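You operate a simulated robot arm through the tools that you are given. There is no shell and no other tool.

You are at the controls of a simulated robot arm. One attempt, no reset.

JOB
Run the stand motor until the tub's water is evenly mixed.
Fine: shut the guard and plug in before the start; switch off after.

It is judged by the outcome, as a careful person would: the job done as asked, and still so three seconds after it is handed in. It fails if anything else is knocked over, pushed out of place, dropped, spilled or broken.

ROBOT AND FRAMES
A 6-joint arm with a two-finger gripper, fixed in place. Base frame: the origin is on the floor under the middle of its stand, x ahead of it, y to its left, z up. Units: m, degrees, N and s.
With the tool pointing down near the work surface it reaches from about 0.14 to 0.68 m from the base axis. Its first joint turns from -66.0 to 66.0 degrees. Payload 2.45 kg.
The tool frame sits at the grasp point between the pads (the TCP): z along the fingers, y along the line on which they close. The tips reach 0.03 m beyond it. The gripper opens to 0.106 m; its body begins 0.079 m behind the TCP.
Orientation is that of the tool frame in the base frame, as a unit quaternion [x, y, z, w]. With the fingers straight down and closing along the base's y, the tool's x points along the base's -x, its y along +y and its z along -z.

CONTROLS
- The arm moves only by the tool nudge_tool. Its argument "targets" is text: rows parted by semicolons, each of 7 numbers parted by spaces: the turn, a rotation vector about the tool's x, y, z in rad, then the shift along the tool's x, y, z in m, then the closure, from 0 (fully open) to 1 (shut). In form: rx ry rz x y z claw; .... A call has 1 to 20 rows; each row is the pose to reach, as a shift and turn from the pose commanded when the call began, along the tool's axes at that moment. Rows are played at 5 a second. More than 0.05 m and 8.6 degrees between two rows, or a gripper value outside its range, and nothing of the call is played. Where a pose cannot be reached the arm comes as near as it can. A force on the tool above 40 N (or 10 N above the force at the start of the call, whichever is more), or a blocked arm, ends the call early, and 0.2 s more pass. Each finger travels about 0.153 m/s and halts on what it meets, pressing with about 21 N; the grip force reading is that of the motor and also rises with nothing between the fingers. The clock runs only during rows and for 0.2 s after the last one: add rows that repeat a pose to give the fingers time. It gives the time, the measured TCP pose, the force on the tool (base axes), the opening and the grip force at its end, in the units of the frame above (readings bear some noise), with the torque about the TCP (base axes, N m) and any sound that the robot's microphone picked up.
- Cameras (640 x 400 px; columns grow to the right, rows downward): "scene" is fixed at [0.0762, 0.4283, 1.4235]; the picture's right is [-0.55, -0.83, 0.00], its down [-0.33, 0.22, -0.92] and it looks along [0.77, -0.51, -0.40] (base axes); focal length 262 px, centre (320, 200). "wrist" rides on the gripper at [0.076, -0.002, -0.106] in the tool frame; the picture's right is [0.02, 1.00, 0.00], its down [-0.78, 0.02, -0.62] and it looks along [-0.62, 0.01, 0.78] (tool axes); focal length 247 px, centre (320, 200). There is no depth. A picture from a camera that has moved, and an enlarged one, comes with that camera's place and axes in the base frame and with its lens.
- camera(camera): a new picture of that camera. It takes no simulated time.
- zoom(camera, box): a new picture of the part [left, top, right, bottom] of that camera's present view, enlarged. It takes no simulated time.
- close_job(): hands the job in; it is judged then, once.

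Places have to be worked out from the pictures, the camera data and where the tool is seen. Open the gripper and draw the arm clear of the work before you hand the job in, unless the task says otherwise.

The tools are called after "Request:" as name(argument=value, ...) on one line, values as JSON. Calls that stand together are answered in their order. nudge_tool: Moves the arm, as the interface text tells. Its arguments: {"type":"object","properties":{"targets":{"type":"string"}},"required":["targets"]} The other tools are called the same way: camera (camera) takes a picture; zoom (camera, box) takes an enlarged picture of a part of a camera's view; close_job () hands the job in.

At the start:

```text
time_s: 0.0
tool_pos: [0.317, 0.0959, 1.3481]
ee_rot: [0.0, 1.0, 0.0, 0.001]
ft_force: [0.3, 0.2, 0.7]
ft_torque: [-0.01, 0.0, -0.01]
finger_gap: 0.1061
gripper_force: 0.1
```

scene: 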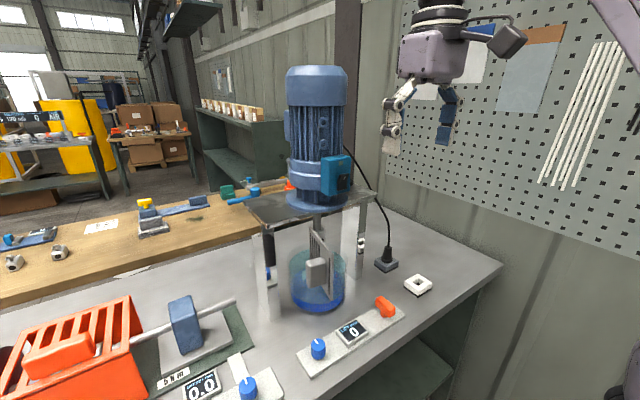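
wrist: 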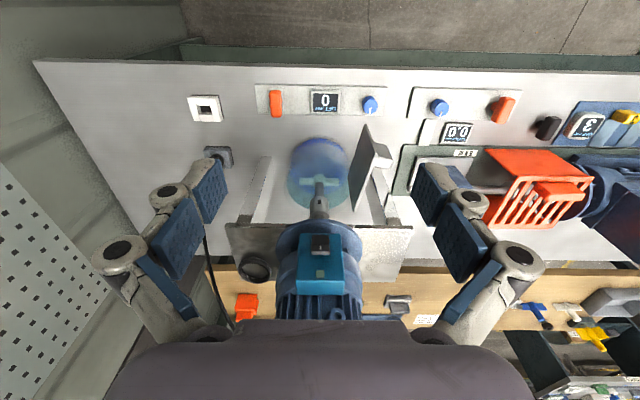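

I start by looking closely at the stand, guard, plug and control panel before moving.

Request:
zoom(camera="scene", box=[230, 180, 450, 380])

Request:
zoom(camera="wrist", box=[170, 70, 430, 240])

Request:
zoom(camera="scene", box=[280, 280, 440, 380])

```text
2.00 times, centred on (340, 280) of scene
camera zoom: at [0.0762, 0.4283, 1.4235], right [-0.55, -0.83, 0.0], down [-0.33, 0.22, -0.92], along [0.77, -0.51, -0.4], focal length 523 px, centre (280, 40)
```

zoom: 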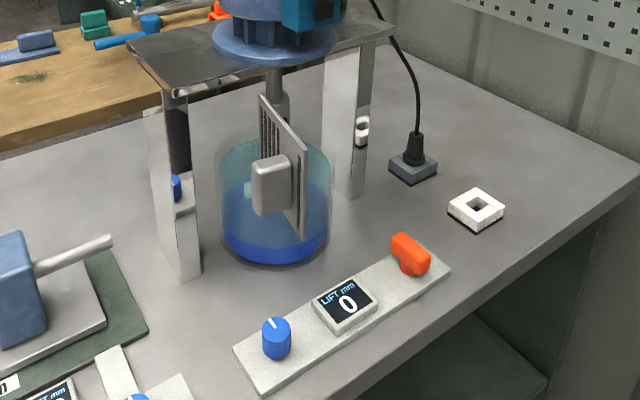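

```text
2.35 times, centred on (300, 155) of wrist
camera zoom: at [0.2412, 0.0942, 1.454], right [-0.02, 1.0, 0.0], down [0.78, 0.02, 0.62], along [0.62, 0.01, -0.78], focal length 581 px, centre (367, 306)
```

zoom: 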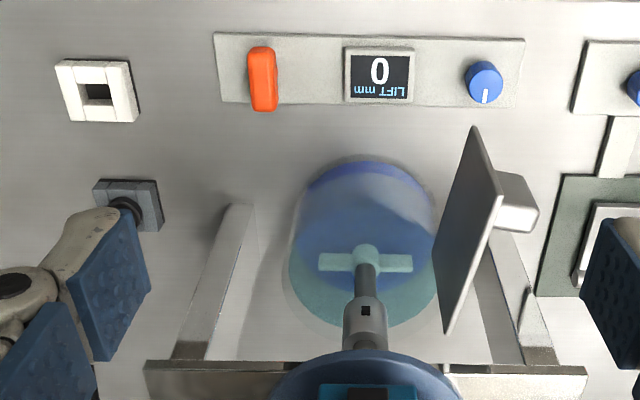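

```text
4.00 times, centred on (360, 330) of scene
camera zoom: at [0.0762, 0.4283, 1.4235], right [-0.55, -0.83, 0.0], down [-0.33, 0.22, -0.92], along [0.77, -0.51, -0.4], focal length 1047 px, centre (160, -320)
```

zoom: 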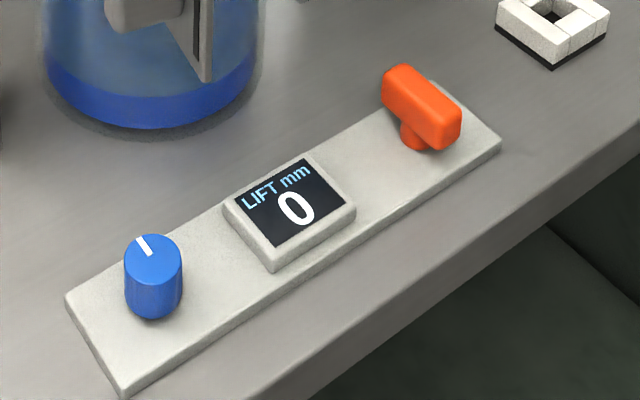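

The panel ahead of the tub reads "LIFT mm 0"; the knobs work out to about x 0.42, z 0.89 with the bench at about z 0.85. I want to read the other panels and see the motor, guard and left machine.

Request:
zoom(camera="scene", box=[0, 280, 280, 400])

Request:
zoom(camera="wrist", box=[390, 70, 640, 230])

Request:
zoom(camera="scene", box=[240, 60, 400, 220])

Request:
zoom(camera="wrist", box=[220, 130, 430, 330])

Request:
zoom(camera="scene", box=[100, 170, 320, 290])

```text
2.29 times, centred on (140, 340) of scene
camera zoom: at [0.0762, 0.4283, 1.4235], right [-0.55, -0.83, 0.0], down [-0.33, 0.22, -0.92], along [0.77, -0.51, -0.4], focal length 598 px, centre (731, -120)
```

zoom: 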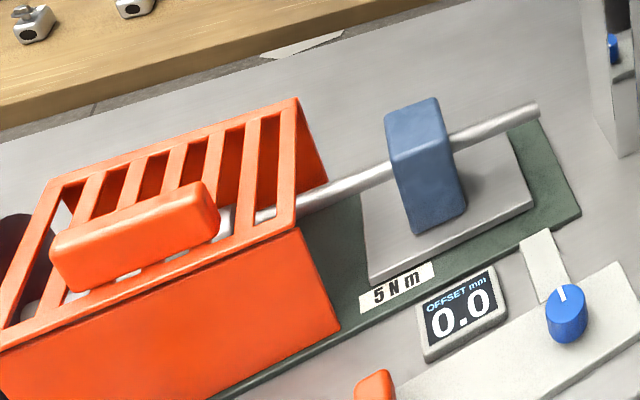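

```text
2.50 times, centred on (515, 150) of wrist
camera zoom: at [0.2412, 0.0942, 1.454], right [-0.02, 1.0, 0.0], down [0.78, 0.02, 0.62], along [0.62, 0.01, -0.78], focal length 617 px, centre (-168, 325)
```

zoom: 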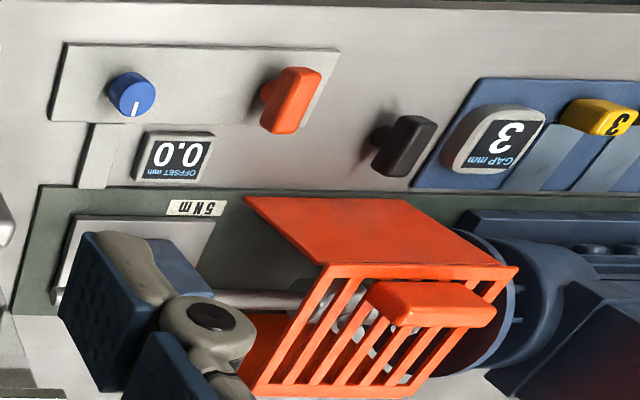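

```text
2.50 times, centred on (320, 140) of scene
camera zoom: at [0.0762, 0.4283, 1.4235], right [-0.55, -0.83, 0.0], down [-0.33, 0.22, -0.92], along [0.77, -0.51, -0.4], focal length 654 px, centre (320, 350)
```

zoom: 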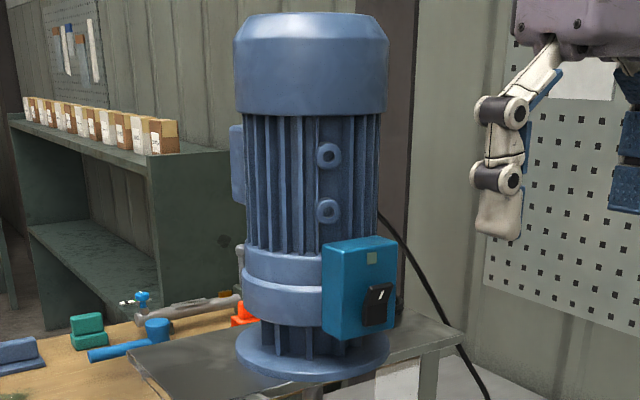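

```text
2.00 times, centred on (325, 230) of wrist
camera zoom: at [0.2412, 0.0942, 1.454], right [-0.02, 1.0, 0.0], down [0.78, 0.02, 0.62], along [0.62, 0.01, -0.78], focal length 494 px, centre (310, 140)
```

zoom: 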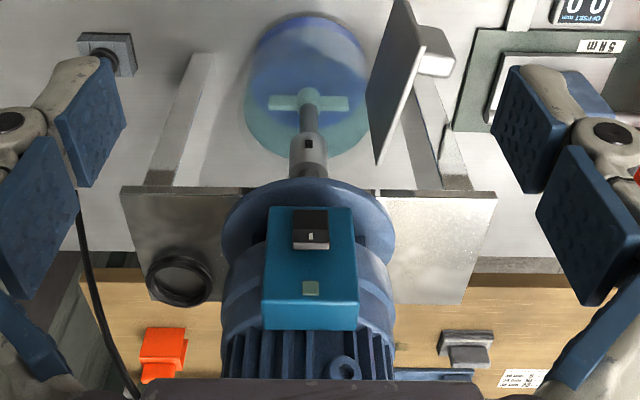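

```text
2.91 times, centred on (210, 230) of scene
camera zoom: at [0.0762, 0.4283, 1.4235], right [-0.55, -0.83, 0.0], down [-0.33, 0.22, -0.92], along [0.77, -0.51, -0.4], focal length 761 px, centre (640, 113)
```

zoom: 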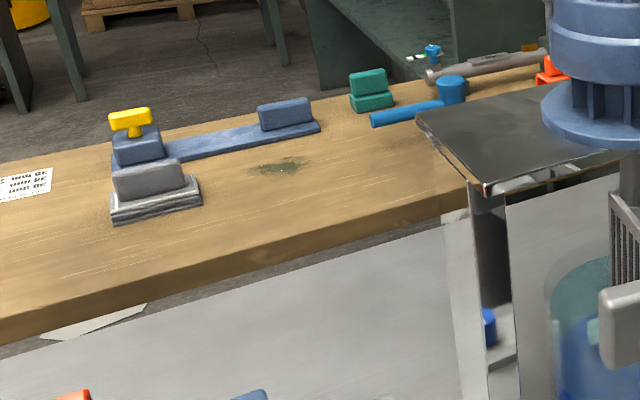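

The stand motor has a teal box with a rocker at about (0.48, 0.10, 1.24), the guard plate is hinged at about (0.524, 0.159) and swung open, the plug is at about (0.563, -0.168) and the white socket at about (0.44, -0.17). I move the arm to the right and down a bit, well clear of things, to look at the plug and socket from nearby.

Request:
nudge_tool(targets="0 0 0 0 -0.04 0 0; 0 0 0 0 -0.08 0 0; 0 0 0 0 -0.12 0 0; 0 0 0 0 -0.16 0 0; 0 0 0 0 -0.2 0 0; 0 0 0 0 -0.24 0 0; 0 0 0 0 -0.266 0.03 0; 0 0 0 0 -0.266 0.07 0; 0 0 0 0 -0.266 0.11 0; 0 0 0 0 -0.266 0.15 0; 0 0 0 0 -0.266 0.15 0")

```text
time_s: 2.4
tool_pos: [0.3167, -0.1682, 1.1978]
ee_rot: [0.0, 1.0, 0.0, 0.0]
ft_force: [0.5, -0.9, -0.5]
ft_torque: [0.03, 0.03, 0.02]
finger_gap: 0.1062
gripper_force: 0.1
```

The arm is at (0.317, -0.168, 1.198) with nothing touched. I take pictures from here.

Request:
camera(camera="wrist")

Request:
camera(camera="scene")

```text
taken
camera wrist: at [0.2417, -0.1708, 1.3046], right [-0.02, 1.0, 0.0], down [0.78, 0.02, 0.62], along [0.62, 0.01, -0.78], focal length 247 px, centre (320, 200)
```

wrist: 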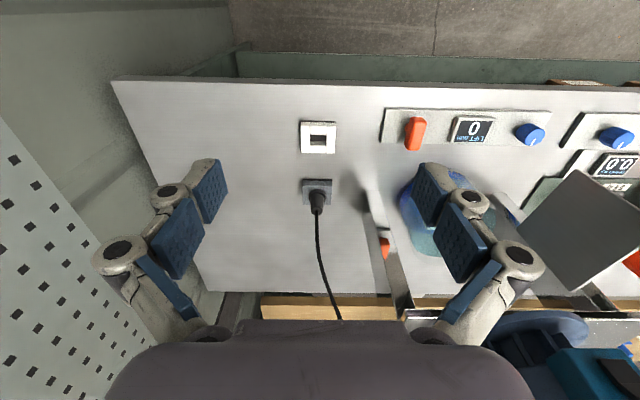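

```text
taken
```

scene: 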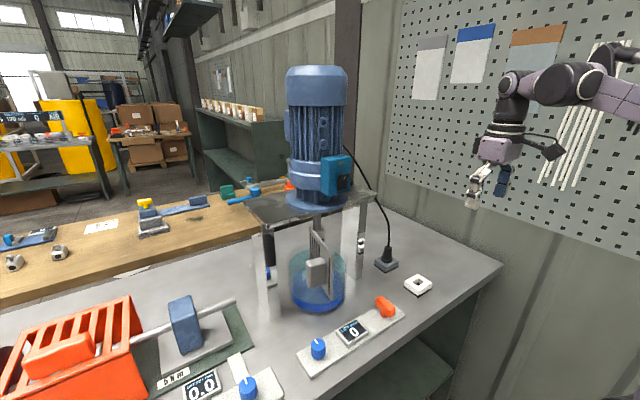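

Plug, cable and socket are now in view. I zoom in on them and on the tub.

Request:
zoom(camera="wrist", box=[270, 100, 370, 230])

Request:
zoom(camera="wrist", box=[350, 90, 640, 320])

Request:
zoom(camera="scene", box=[340, 180, 450, 310])

Request:
zoom(camera="scene", box=[270, 210, 370, 320])

```text
3.08 times, centred on (320, 165) of wrist
camera zoom: at [0.2417, -0.1708, 1.3046], right [-0.02, 1.0, 0.0], down [0.78, 0.02, 0.62], along [0.62, 0.01, -0.78], focal length 760 px, centre (320, 308)
```

zoom: 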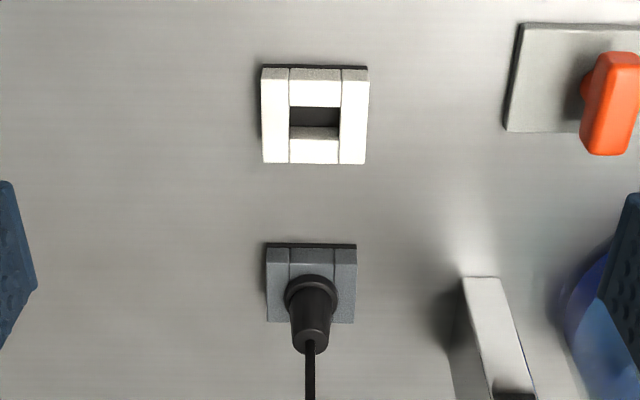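

```text
1.74 times, centred on (495, 205) of wrist
camera zoom: at [0.2417, -0.1708, 1.3046], right [-0.02, 1.0, 0.0], down [0.78, 0.02, 0.62], along [0.62, 0.01, -0.78], focal length 430 px, centre (16, 191)
```

zoom: 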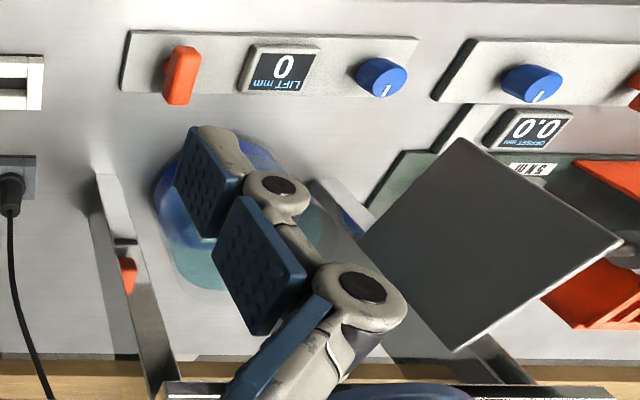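

```text
3.08 times, centred on (395, 245) of scene
camera zoom: at [0.0762, 0.4283, 1.4235], right [-0.55, -0.83, 0.0], down [-0.33, 0.22, -0.92], along [0.77, -0.51, -0.4], focal length 805 px, centre (89, 62)
```

zoom: 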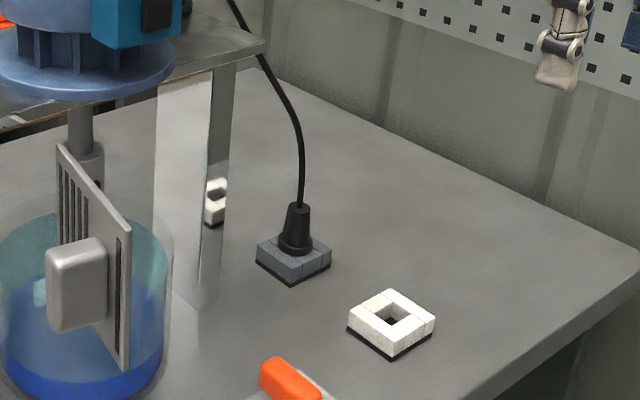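

```text
3.64 times, centred on (320, 265) of scene
camera zoom: at [0.0762, 0.4283, 1.4235], right [-0.55, -0.83, 0.0], down [-0.33, 0.22, -0.92], along [0.77, -0.51, -0.4], focal length 951 px, centre (320, -36)
```

zoom: 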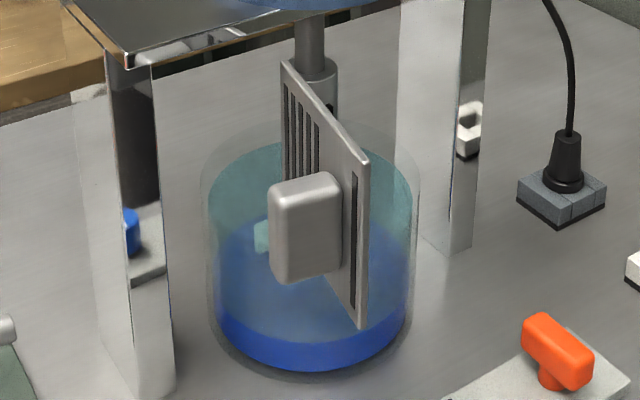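

The plug sits in a grey park holder at about (0.573, -0.172) with its cable rising from the top, and the white socket is at about (0.441, -0.172), top z about 0.863. Before plugging in I need the rocker's state, so I go in front of the motor and tilt the tool 45° to look straight at it.

Request:
nudge_tool(targets="0 0 0 0 0.02 -0.03 0; 0 0 0 0 0.06 -0.06 0; 0 0 0 0 0.1 -0.06 0; 0 0 0 0 0.14 -0.06 0; 0 0 0 0 0.18 -0.06 0; 0 0 0 0 0.22 -0.06 0; 0 0 0 0 0.268 -0.06 0; 0 -0.13 0 0 0.268 -0.06 0; 0 -0.26 0 0 0.268 -0.06 0; 0 -0.39 0 0 0.268 -0.06 0; 0 -0.52 0 0 0.268 -0.06 0; 0 -0.65 0 0 0.268 -0.06 0; 0 -0.785 0 0 0.268 -0.06 0; 0 -0.785 0 0 0.268 -0.06 0")

Request:
camera(camera="wrist")

Request:
camera(camera="scene")

```text
time_s: 5.4
tool_pos: [0.3178, 0.0968, 1.2579]
ee_rot: [0.001, 0.924, 0.001, 0.383]
ft_force: [-0.8, 1.2, -0.9]
ft_torque: [0.01, 0.04, -0.01]
finger_gap: 0.1062
gripper_force: 0.1
```

```text
taken
camera wrist: at [0.1882, 0.0963, 1.2788], right [-0.01, 1.0, -0.01], down [0.11, 0.02, 0.99], along [0.99, 0.01, -0.11], focal length 247 px, centre (320, 200)
```

wrist: 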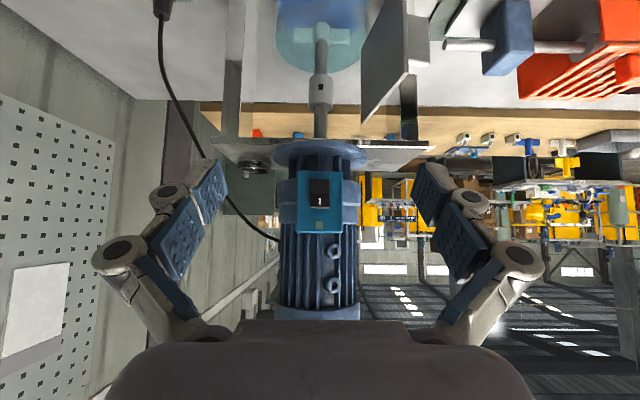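

```text
taken
```

scene: 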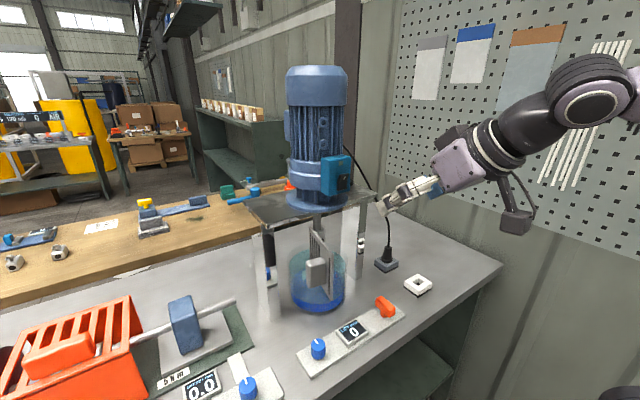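

The view is upside down but faces the motor box. I zoom in on the rocker, the guard hinge and the tub.

Request:
zoom(camera="wrist", box=[280, 160, 360, 245])

Request:
zoom(camera="wrist", box=[250, 0, 460, 170])

Request:
zoom(camera="scene", box=[310, 140, 370, 200])

```text
4.71 times, centred on (320, 202) of wrist
camera zoom: at [0.1882, 0.0963, 1.2788], right [-0.01, 1.0, -0.01], down [0.11, 0.02, 0.99], along [0.99, 0.01, -0.11], focal length 1162 px, centre (320, 188)
```

zoom: 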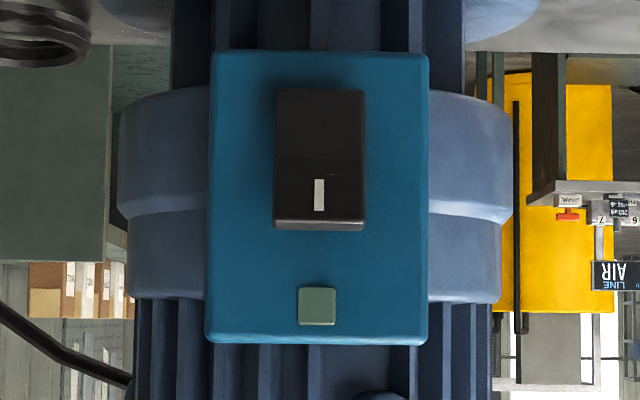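

```text
2.35 times, centred on (355, 85) of wrist
camera zoom: at [0.1882, 0.0963, 1.2788], right [-0.01, 1.0, -0.01], down [0.11, 0.02, 0.99], along [0.99, 0.01, -0.11], focal length 581 px, centre (238, 471)
```

zoom: 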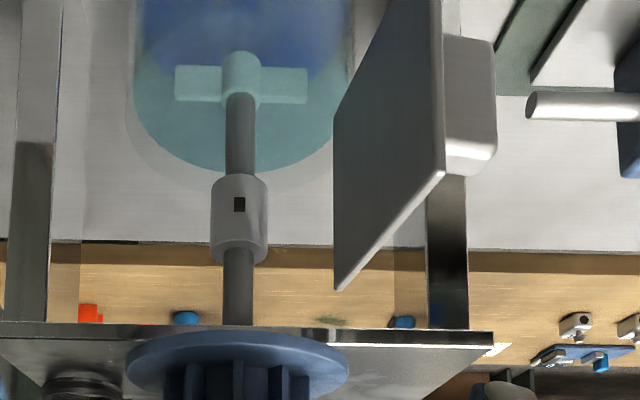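

```text
6.67 times, centred on (340, 170) of scene
camera zoom: at [0.0762, 0.4282, 1.4235], right [-0.55, -0.83, 0.0], down [-0.33, 0.22, -0.92], along [0.77, -0.51, -0.4], focal length 1744 px, centre (187, 400)
```

zoom: 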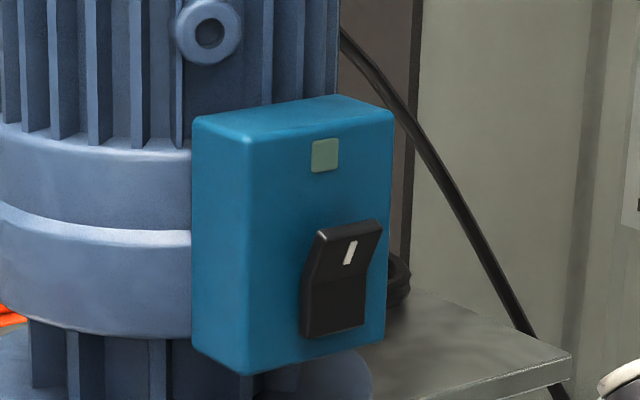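

The rocker's upper "I" half stands proud, so the switch is off and it is safe to plug in later. Guard first: I close the fingers, go to its left (+y) side at about (0.435, 0.287, 1.085), and check there before pushing.

Request:
nudge_tool(targets="0 0 0 0 0.04 0 1; 0 0 0 0 0.08 0 1; 0 0 0 0 0.12 0 1; 0 0 0 0 0.16 0 1; 0 0 0 0 0.19 0 1; 0 0 0 0.008 0.19 0.04 1; 0 0 0 0.016 0.19 0.08 1; 0 0 0 0.024 0.19 0.12 1; 0 0 0 0.032 0.19 0.16 1; 0 0 0 0.0396 0.19 0.2 1; 0 0 0 0.0396 0.19 0.205 1; 0 0 0 0.0396 0.19 0.205 1")

Request:
camera(camera="wrist")

Request:
zoom(camera="scene", box=[200, 180, 420, 320])

```text
time_s: 8.0
tool_pos: [0.4355, 0.2882, 1.0836]
ee_rot: [0.0, 0.924, 0.0, 0.383]
ft_force: [-0.8, 1.2, 0.0]
ft_torque: [0.01, 0.0, 0.0]
finger_gap: 0.0
gripper_force: 21.0
```

```text
taken
camera wrist: at [0.3064, 0.2865, 1.1051], right [-0.01, 1.0, -0.02], down [0.11, 0.02, 0.99], along [0.99, 0.01, -0.11], focal length 247 px, centre (320, 200)
```

wrist: 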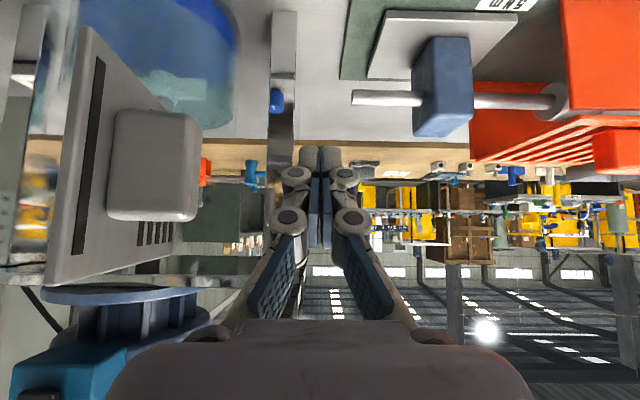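

```text
2.86 times, centred on (310, 250) of scene
camera zoom: at [0.0762, 0.4283, 1.4235], right [-0.55, -0.83, 0.0], down [-0.33, 0.22, -0.92], along [0.77, -0.51, -0.4], focal length 748 px, centre (349, 57)
```

zoom: 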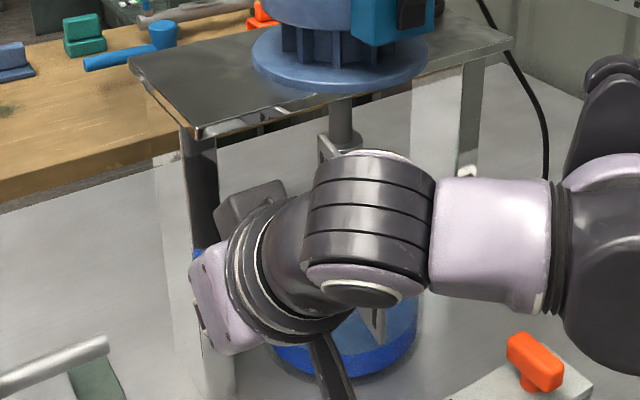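

The handle block (z about 1.04–1.10) on the guard's left face is clearly seen just to the right of my fingers' path, and nothing else is in the way. I start pushing it gently toward -y along its swing, stopping part-way to check.

Request:
nudge_tool(targets="0 0 0 -0.0032 -0.026 0.0032 1; 0 0 0 -0.0032 -0.048 0.0032 1; 0 0 0 -0.0032 -0.061 0.0032 1; 0 0 0 0.001 -0.068 -0.001 1; 0 0 0 0.0053 -0.0747 -0.0053 1; 0 0 0 0.0083 -0.082 -0.0083 1; 0 0 0 0.0113 -0.0885 -0.0113 1; 0 0 0 0.0135 -0.096 -0.0135 1; 0 0 0 0.0154 -0.1037 -0.0154 1; 0 0 0 0.0154 -0.1037 -0.0154 1")

Request:
camera(camera="wrist")

Request:
zoom(camera="scene", box=[200, 180, 420, 320])

```text
time_s: 10.2
tool_pos: [0.413, 0.1841, 1.0845]
ee_rot: [0.0, 0.924, 0.0, 0.383]
ft_force: [-0.2, -0.6, -0.5]
ft_torque: [-0.01, 0.0, -0.01]
finger_gap: 0.0
gripper_force: 20.8
```

```text
taken
camera wrist: at [0.2838, 0.182, 1.1064], right [-0.01, 1.0, -0.02], down [0.11, 0.02, 0.99], along [0.99, 0.01, -0.11], focal length 247 px, centre (320, 200)
```

wrist: 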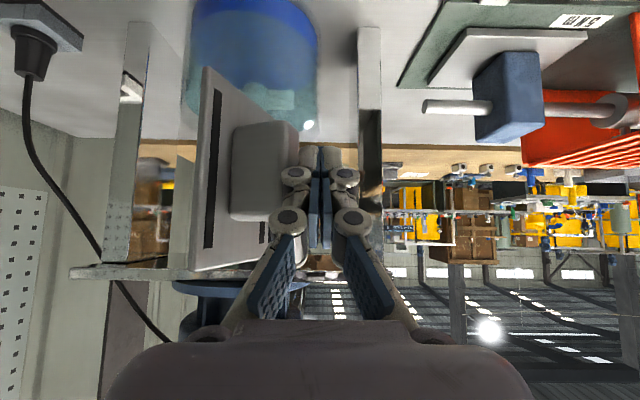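

```text
2.86 times, centred on (310, 250) of scene
camera zoom: at [0.0762, 0.4283, 1.4235], right [-0.55, -0.83, 0.0], down [-0.33, 0.22, -0.92], along [0.77, -0.51, -0.4], focal length 748 px, centre (349, 57)
```

zoom: 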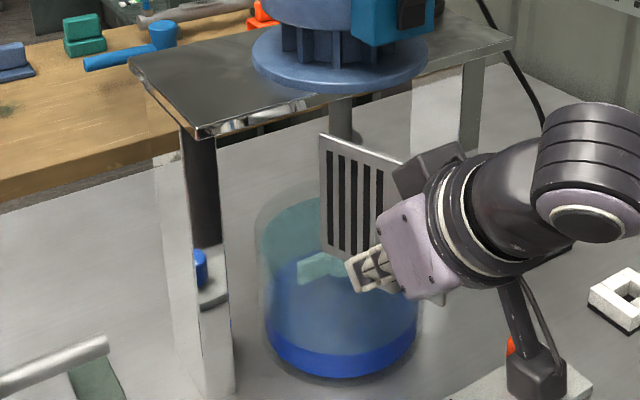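

The guard follows the push (now roughly 30° round, no appreciable force). I continue along the arc toward the shut position.

Request:
nudge_tool(targets="0 0 0 0.001 -0.008 -0.001 1; 0 0 0 0.002 -0.016 -0.002 1; 0 0 0 0.0022 -0.024 -0.0022 1; 0 0 0 0.0024 -0.032 -0.0024 1; 0 0 0 0.0016 -0.04 -0.0016 1; 0 0 0 0.0007 -0.048 -0.0007 1; 0 0 0 -0.001 -0.056 0.001 1; 0 0 0 -0.0028 -0.0635 0.0028 1; 0 0 0 -0.0055 -0.0707 0.0055 1; 0 0 0 -0.0085 -0.0777 0.0085 1; 0 0 0 -0.012 -0.084 0.012 1; 0 0 0 -0.0156 -0.09 0.0156 1; 0 0 0 -0.02 -0.096 0.02 1; 0 0 0 -0.024 -0.101 0.024 1; 0 0 0 -0.024 -0.101 0.024 1")

Request:
camera(camera="wrist")

Request:
zoom(camera="scene", box=[200, 180, 420, 320])

```text
time_s: 13.4
tool_pos: [0.4466, 0.0833, 1.0851]
ee_rot: [0.001, 0.924, -0.001, 0.382]
ft_force: [0.0, 0.0, 0.5]
ft_torque: [0.02, 0.02, 0.02]
finger_gap: 0.0
gripper_force: 21.1
```

```text
taken
camera wrist: at [0.3181, 0.0812, 1.1056], right [-0.01, 1.0, -0.01], down [0.11, 0.02, 0.99], along [0.99, 0.01, -0.11], focal length 247 px, centre (320, 200)
```

wrist: 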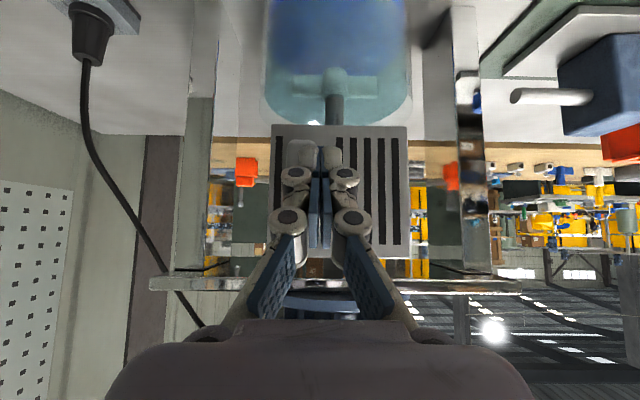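

```text
2.86 times, centred on (310, 250) of scene
camera zoom: at [0.0762, 0.4283, 1.4235], right [-0.55, -0.83, 0.0], down [-0.33, 0.22, -0.92], along [0.77, -0.51, -0.4], focal length 748 px, centre (349, 57)
```

zoom: 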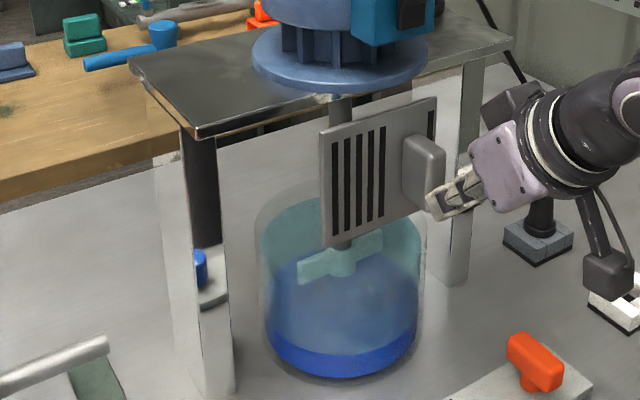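

The guard is nearly square to the front now with no contact force. I push slowly further in +x to bring it to its stop.

Request:
nudge_tool(targets="0 0 0 -0.0021 0 0.0021 1; 0 0 0 -0.0042 0 0.0042 1; 0 0 0 -0.0063 0 0.0063 1; 0 0 0 -0.0085 0 0.0085 1; 0 0 0 -0.0085 0 0.0085 1")

Request:
zoom(camera="wrist", box=[220, 100, 450, 290])

Request:
zoom(camera="scene", box=[280, 190, 400, 280])

```text
time_s: 14.6
tool_pos: [0.4572, 0.0841, 1.0838]
ee_rot: [0.0, 0.925, 0.001, 0.381]
ft_force: [-19.8, 2.2, 4.0]
ft_torque: [-0.01, 0.16, -0.08]
finger_gap: 0.0
gripper_force: 20.8
```

```text
2.11 times, centred on (335, 195) of wrist
camera zoom: at [0.3286, 0.0814, 1.1057], right [-0.01, 1.0, -0.01], down [0.12, 0.02, 0.99], along [0.99, 0.01, -0.12], focal length 520 px, centre (288, 210)
```

zoom: 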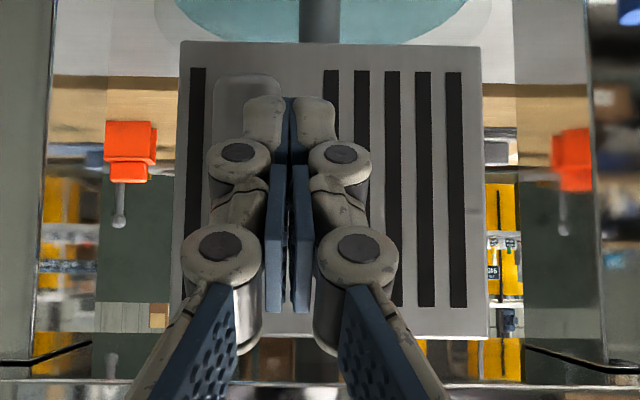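

```text
4.44 times, centred on (340, 235) of scene
camera zoom: at [0.0755, 0.4283, 1.4236], right [-0.55, -0.83, 0.0], down [-0.33, 0.22, -0.92], along [0.77, -0.51, -0.4], focal length 1163 px, centre (231, 44)
```

zoom: 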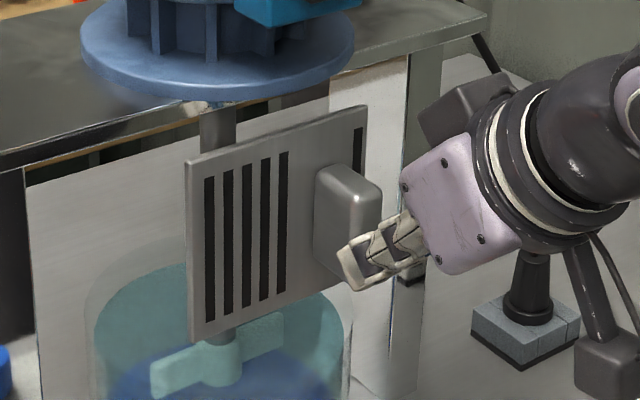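

The push now meets a firm 20 N stop and the plate is square to the front, so the guard is shut. I back straight off and check that it stays.

Request:
nudge_tool(targets="0 0 0 0.007 0 -0.007 1; 0 0 0 0.02 0 -0.02 1; 0 0 0 0.04 0 -0.04 1; 0 0 0 0.06 0 -0.06 1; 0 0 0 0.06 0 -0.06 1")

Request:
camera(camera="wrist")

Request:
zoom(camera="scene", box=[280, 190, 400, 280])

```text
time_s: 15.8
tool_pos: [0.3733, 0.082, 1.0856]
ee_rot: [0.0, 0.924, 0.001, 0.383]
ft_force: [-0.2, 0.4, 0.3]
ft_torque: [0.0, 0.0, -0.01]
finger_gap: 0.0
gripper_force: 21.1
```

```text
taken
camera wrist: at [0.2449, 0.0813, 1.1063], right [-0.01, 1.0, -0.02], down [0.11, 0.02, 0.99], along [0.99, 0.01, -0.11], focal length 247 px, centre (320, 200)
```

wrist: 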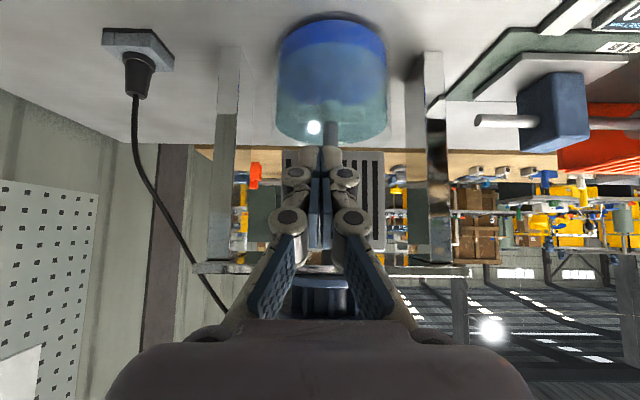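

```text
4.44 times, centred on (340, 235) of scene
camera zoom: at [0.0762, 0.4283, 1.4235], right [-0.55, -0.83, 0.0], down [-0.33, 0.22, -0.92], along [0.77, -0.51, -0.4], focal length 1163 px, centre (231, 44)
```

zoom: 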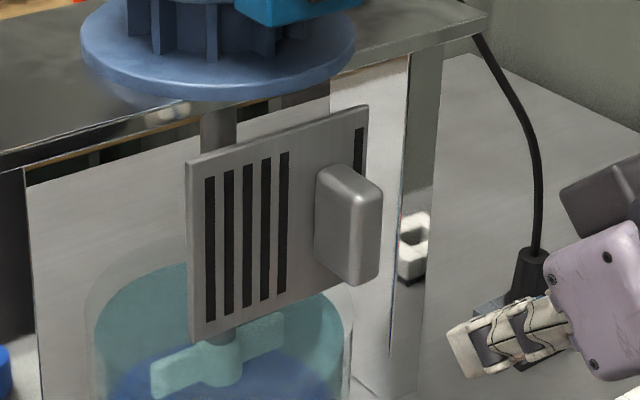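

The guard stays shut after release. Next the plug: I go across to y = -0.172 and down to a pre-grasp point, with the fingers opened to about 6 cm, to line up by the wrist camera.

Request:
nudge_tool(targets="0 0 0 0 -0.045 0 1; 0 0 0 0 -0.09 0 0.9; 0 0 0 0 -0.135 0 0.7; 0 0 0 0 -0.18 0 0.5; 0 0 0 0 -0.225 0 0.4; 0 0 0 0 -0.254 0 0.4; 0 0 0 -0.003 -0.254 0.04 0.4; 0 0 0 -0.006 -0.254 0.08 0.4; 0 0 0 -0.009 -0.254 0.12 0.4; 0 0 0 -0.0114 -0.254 0.16 0.4; 0 0 0 -0.0114 -0.254 0.168 0.4; 0 0 0 -0.0114 -0.254 0.168 0.4")

Request:
camera(camera="wrist")

Request:
zoom(camera="scene", box=[320, 180, 480, 310])

```text
time_s: 18.4
tool_pos: [0.5, -0.1718, 0.9757]
ee_rot: [0.0, 0.924, 0.0, 0.383]
ft_force: [-0.2, -0.3, 0.8]
ft_torque: [-0.03, 0.03, -0.01]
finger_gap: 0.0636
gripper_force: 0.1
```

```text
taken
camera wrist: at [0.3703, -0.1733, 0.9964], right [-0.01, 1.0, -0.01], down [0.11, 0.02, 0.99], along [0.99, 0.01, -0.12], focal length 247 px, centre (320, 200)
```

wrist: 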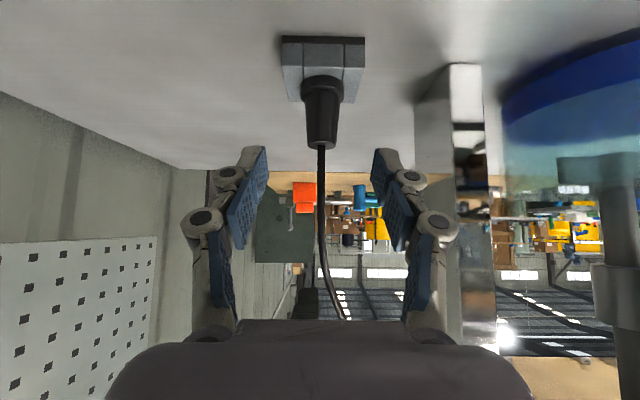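

```text
3.08 times, centred on (400, 245) of scene
camera zoom: at [0.0762, 0.4283, 1.4235], right [-0.55, -0.83, 0.0], down [-0.33, 0.22, -0.92], along [0.77, -0.51, -0.4], focal length 805 px, centre (74, 62)
```

zoom: 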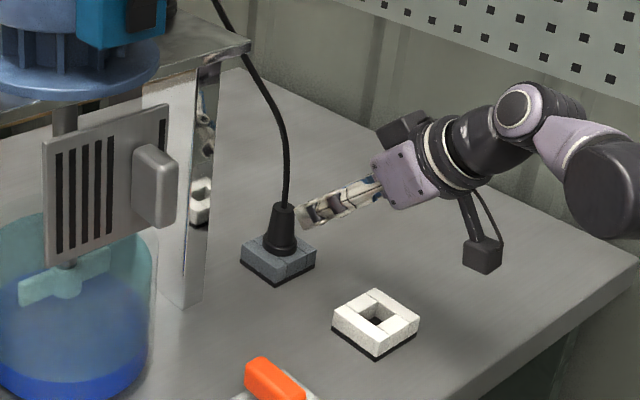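

The plug is well centred between the fingers (about 2 mm to the left), body top near z 0.927, holder top near z 0.863. I advance along the finger direction to put the grasp point on the tapered body at about (0.5735, -0.170, 0.907), then close.

Request:
nudge_tool(targets="0 0 0 -0.001 0.0015 0.03 0.4; 0 0 0 -0.002 0.0015 0.06 0.4; 0 0 0 -0.003 0.0015 0.085 0.4; 0 0 0 -0.0034 0.0015 0.1005 0.4; 0 0 0 -0.0034 0.0015 0.1005 0.4")

Request:
camera(camera="wrist")

Request:
zoom(camera="scene", box=[350, 220, 430, 285])

```text
time_s: 19.6
tool_pos: [0.575, -0.1694, 0.9055]
ee_rot: [0.001, 0.924, -0.001, 0.383]
ft_force: [-0.8, 0.4, 0.0]
ft_torque: [0.01, 0.0, 0.0]
finger_gap: 0.0635
gripper_force: 0.0
```

```text
taken
camera wrist: at [0.4464, -0.1707, 0.9267], right [-0.01, 1.0, -0.02], down [0.11, 0.02, 0.99], along [0.99, 0.01, -0.12], focal length 247 px, centre (320, 200)
```

wrist: 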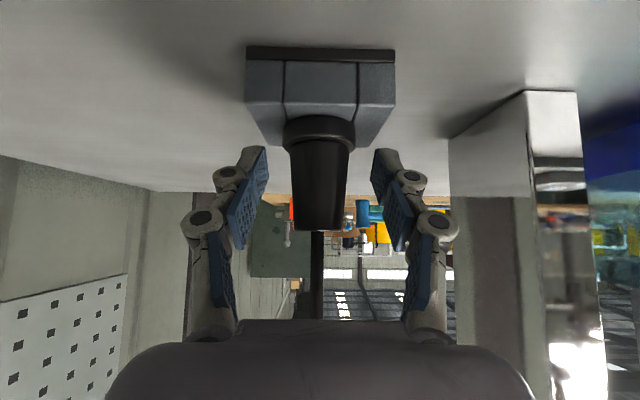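

```text
6.15 times, centred on (390, 252) of scene
camera zoom: at [0.0762, 0.4283, 1.4235], right [-0.55, -0.83, 0.0], down [-0.33, 0.22, -0.92], along [0.77, -0.51, -0.4], focal length 1610 px, centre (-111, -123)
```

zoom: 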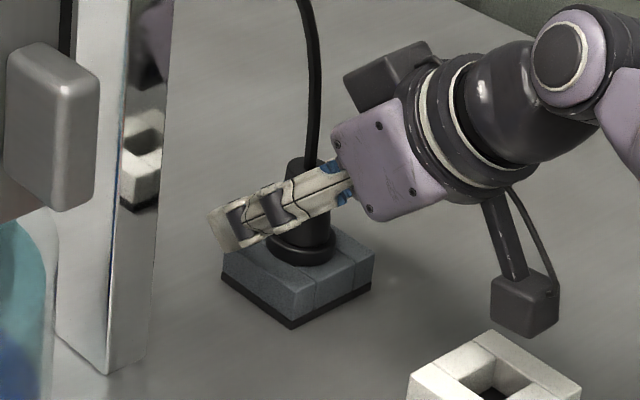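

The plug body is centred between the pads and the tips are above the holder. I close the fingers and hold.

Request:
nudge_tool(targets="0 0 0 0 0 0 0.6; 0 0 0 0 0 0 0.7; 0 0 0 0 0 0 0.8; 0 0 0 0 0 0 1; 0 0 0 0 0 0 1")

Request:
camera(camera="wrist")

```text
time_s: 20.8
tool_pos: [0.5758, -0.1688, 0.9071]
ee_rot: [0.001, 0.924, -0.001, 0.383]
ft_force: [6.8, -0.7, 15.4]
ft_torque: [-0.01, -0.28, -0.02]
finger_gap: 0.0255
gripper_force: 20.7
```

```text
taken
camera wrist: at [0.4468, -0.1708, 0.9273], right [-0.01, 1.0, -0.02], down [0.11, 0.02, 0.99], along [0.99, 0.01, -0.11], focal length 247 px, centre (320, 200)
```

wrist: 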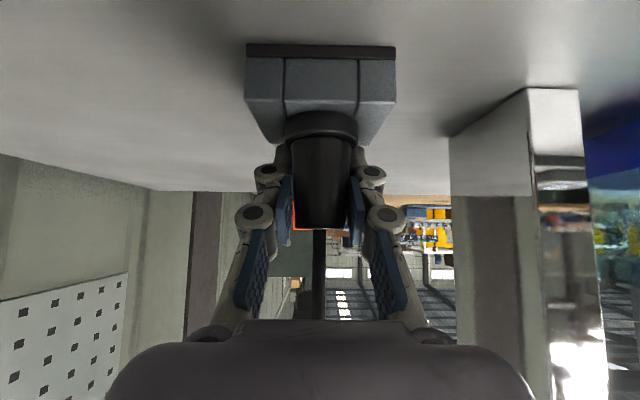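

The plug is gripped (gap 25.5 mm). I lift straight up slowly, watching the force.

Request:
nudge_tool(targets="0 0 0 -0.0028 0 -0.0028 1; 0 0 0 -0.0057 0 -0.0057 1; 0 0 0 -0.0085 0 -0.0085 1; 0 0 0 -0.0113 0 -0.0113 1; 0 0 0 -0.0141 0 -0.0141 1")

Request:
camera(camera="wrist")

Request:
zoom(camera="scene", box=[350, 220, 430, 285])

```text
time_s: 22.0
tool_pos: [0.5748, -0.1697, 0.9238]
ee_rot: [0.0, 0.924, 0.001, 0.382]
ft_force: [10.8, -0.2, -4.8]
ft_torque: [-0.01, -0.6, 0.03]
finger_gap: 0.0252
gripper_force: 20.9
```

```text
taken
camera wrist: at [0.4456, -0.1708, 0.9462], right [-0.01, 1.0, -0.02], down [0.12, 0.02, 0.99], along [0.99, 0.01, -0.12], focal length 247 px, centre (320, 200)
```

wrist: 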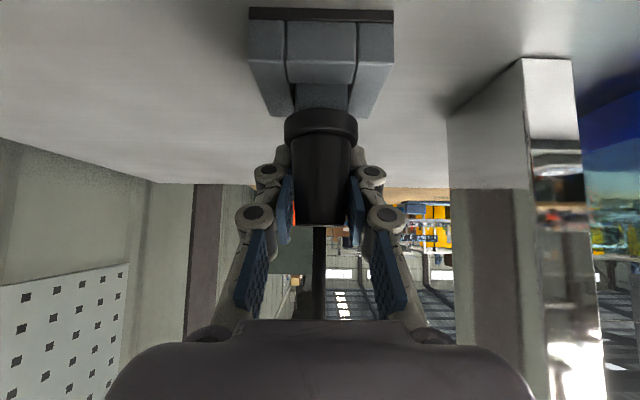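

```text
6.15 times, centred on (390, 252) of scene
camera zoom: at [0.0766, 0.4282, 1.4235], right [-0.55, -0.83, 0.0], down [-0.33, 0.22, -0.92], along [0.77, -0.51, -0.4], focal length 1610 px, centre (-111, -123)
```

zoom: 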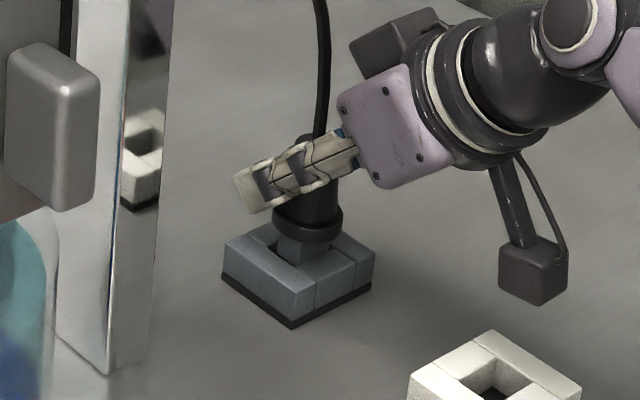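

The plug comes up with its square stub sliding out of the holder; forces are moderate. I continue lifting clear.

Request:
nudge_tool(targets="0 0 0 -0.0035 0 -0.0035 1; 0 0 0 -0.007 0 -0.007 1; 0 0 0 -0.0105 0 -0.0105 1; 0 0 0 -0.0141 0 -0.0141 1; 0 0 0 -0.0175 0 -0.0175 1; 0 0 0 -0.0212 0 -0.0212 1; 0 0 0 -0.0212 0 -0.0212 1")

Request:
camera(camera="wrist")

Request:
zoom(camera="scene", box=[350, 210, 450, 300])

```text
time_s: 23.6
tool_pos: [0.5747, -0.169, 0.9537]
ee_rot: [0.0, 0.924, 0.0, 0.383]
ft_force: [-0.2, -0.3, -1.5]
ft_torque: [0.01, 0.02, -0.02]
finger_gap: 0.0253
gripper_force: 20.7
```

```text
taken
camera wrist: at [0.4447, -0.1709, 0.9759], right [-0.01, 1.0, -0.02], down [0.11, 0.02, 0.99], along [0.99, 0.01, -0.12], focal length 247 px, centre (320, 200)
```

wrist: 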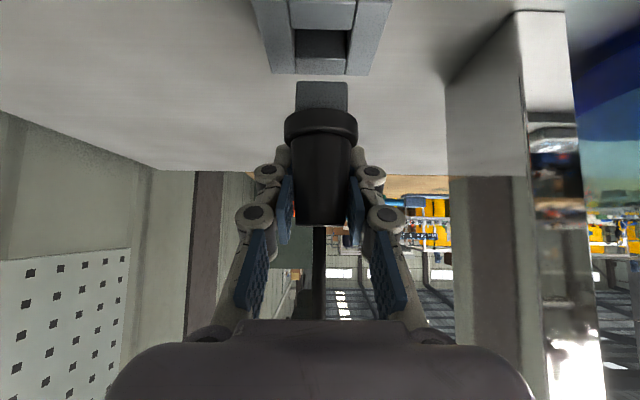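

```text
4.44 times, centred on (400, 255) of scene
camera zoom: at [0.0762, 0.4283, 1.4235], right [-0.55, -0.83, 0.0], down [-0.33, 0.22, -0.92], along [0.77, -0.51, -0.4], focal length 1163 px, centre (-36, -44)
```

zoom: 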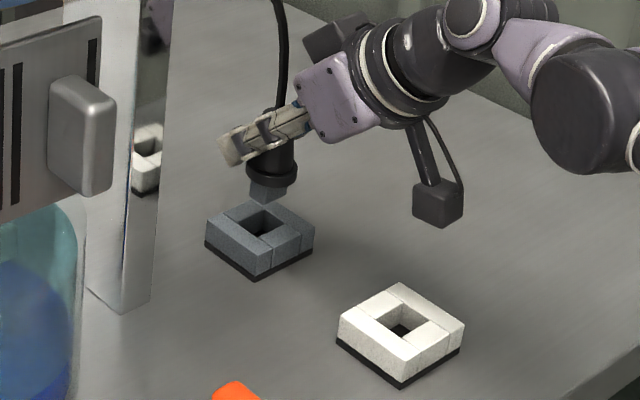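

The plug is free of the holder. I zoom in to check whether it hangs upright in the grip.

Request:
zoom(camera="scene", box=[385, 225, 435, 260])

Request:
zoom(camera="wrist", box=[240, 60, 400, 240])

Request:
zoom(camera="scene", box=[395, 265, 445, 300])

```text
11.43 times, centred on (410, 242) of scene
camera zoom: at [0.0762, 0.4283, 1.4235], right [-0.55, -0.83, 0.0], down [-0.33, 0.22, -0.92], along [0.77, -0.51, -0.4], focal length 2990 px, centre (-709, -286)
```

zoom: 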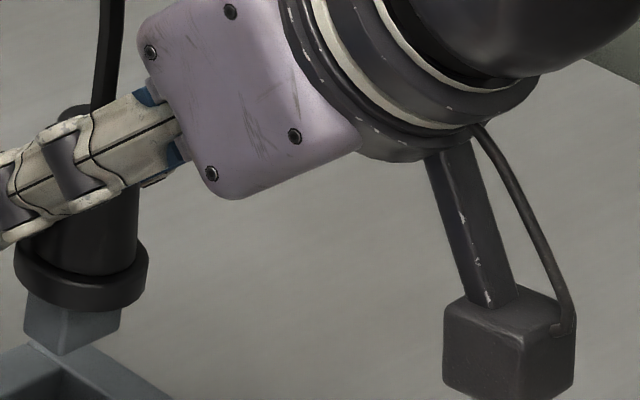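

```text
2.22 times, centred on (320, 150) of wrist
camera zoom: at [0.4447, -0.1709, 0.9759], right [-0.01, 1.0, -0.02], down [0.11, 0.02, 0.99], along [0.99, 0.01, -0.12], focal length 549 px, centre (320, 311)
```

zoom: 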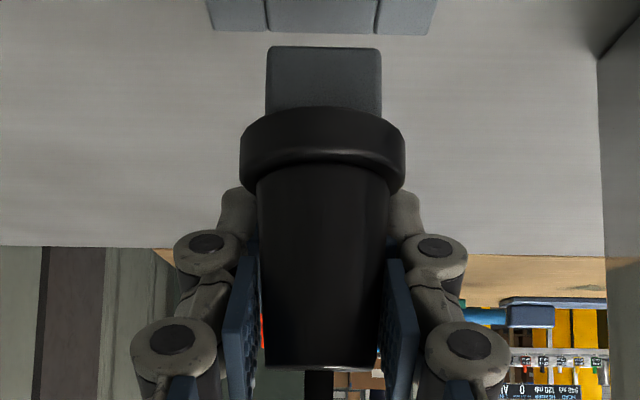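

```text
11.43 times, centred on (420, 282) of scene
camera zoom: at [0.0762, 0.4283, 1.4235], right [-0.55, -0.83, 0.0], down [-0.33, 0.22, -0.92], along [0.77, -0.51, -0.4], focal length 2990 px, centre (-823, -743)
```

zoom: 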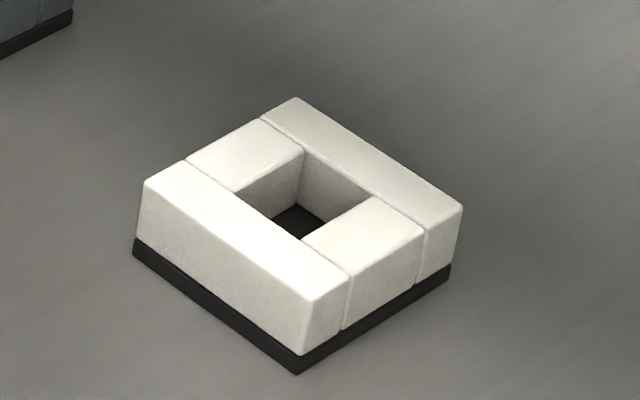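

The plug hangs essentially upright; its stub is about 27 mm square and the socket hole about 31 mm, so I need roughly 2 mm accuracy. I carry it to a hover above the white socket at about x 0.443.

Request:
nudge_tool(targets="0 0 0 -0.007 0 -0.007 1; 0 0 0 0.007 -0.0005 -0.021 1; 0 0 0 0.021 -0.001 -0.035 1; 0 0 0 0.035 -0.0015 -0.049 1; 0 0 0 0.049 -0.002 -0.063 1; 0 0 0 0.063 -0.0025 -0.077 1; 0 0 0 0.077 -0.003 -0.091 1; 0 0 0 0.086 -0.003 -0.1002 1; 0 0 0 0.086 -0.003 -0.1002 1")

Request:
camera(camera="wrist")

Request:
zoom(camera="scene", box=[370, 230, 470, 310])

```text
time_s: 25.6
tool_pos: [0.4431, -0.173, 0.9659]
ee_rot: [0.0, 0.924, 0.0, 0.383]
ft_force: [-0.5, -0.8, -1.8]
ft_torque: [-0.01, -0.02, -0.02]
finger_gap: 0.0251
gripper_force: 21.2
```

```text
taken
camera wrist: at [0.3129, -0.1743, 0.987], right [-0.01, 1.0, -0.01], down [0.11, 0.02, 0.99], along [0.99, 0.01, -0.11], focal length 247 px, centre (320, 200)
```

wrist: 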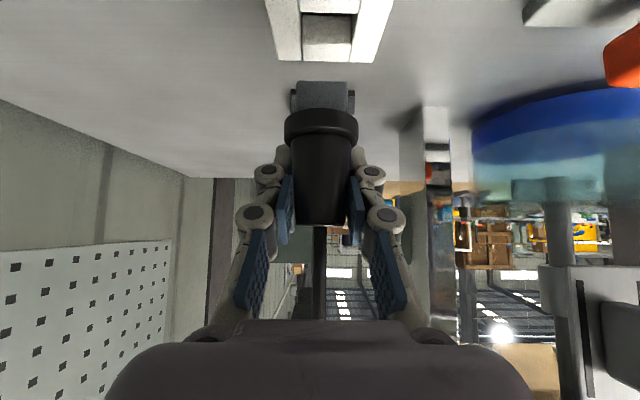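

```text
5.00 times, centred on (420, 270) of scene
camera zoom: at [0.0762, 0.4283, 1.4235], right [-0.55, -0.83, 0.0], down [-0.33, 0.22, -0.92], along [0.77, -0.51, -0.4], focal length 1308 px, centre (-180, -150)
```

zoom: 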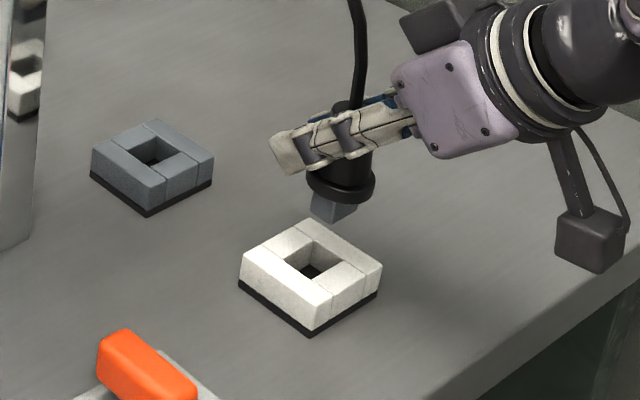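

I zoom in the wrist view to compare the stub's lateral position to the socket hole.

Request:
zoom(camera="wrist", box=[240, 0, 400, 130])

Request:
zoom(camera="scene", box=[400, 250, 460, 300])

```text
3.08 times, centred on (320, 65) of wrist
camera zoom: at [0.3129, -0.1743, 0.987], right [-0.01, 1.0, -0.01], down [0.11, 0.02, 0.99], along [0.99, 0.01, -0.11], focal length 760 px, centre (320, 615)
```

zoom: 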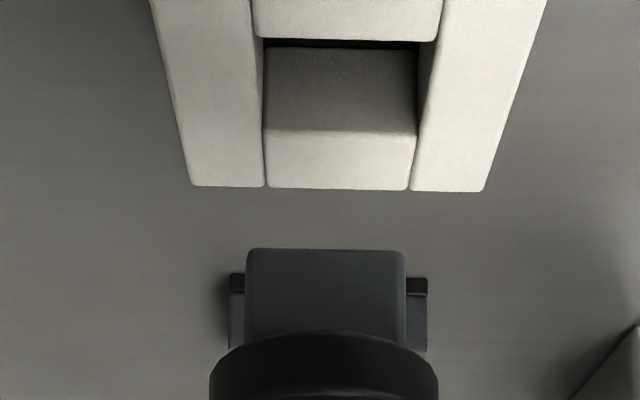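

```text
8.00 times, centred on (430, 275) of scene
camera zoom: at [0.0762, 0.4283, 1.4235], right [-0.55, -0.83, 0.0], down [-0.33, 0.22, -0.92], along [0.77, -0.51, -0.4], focal length 2093 px, centre (-560, -400)
```

zoom: 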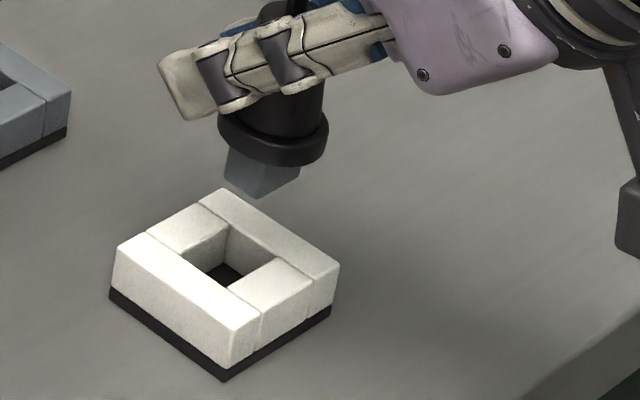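

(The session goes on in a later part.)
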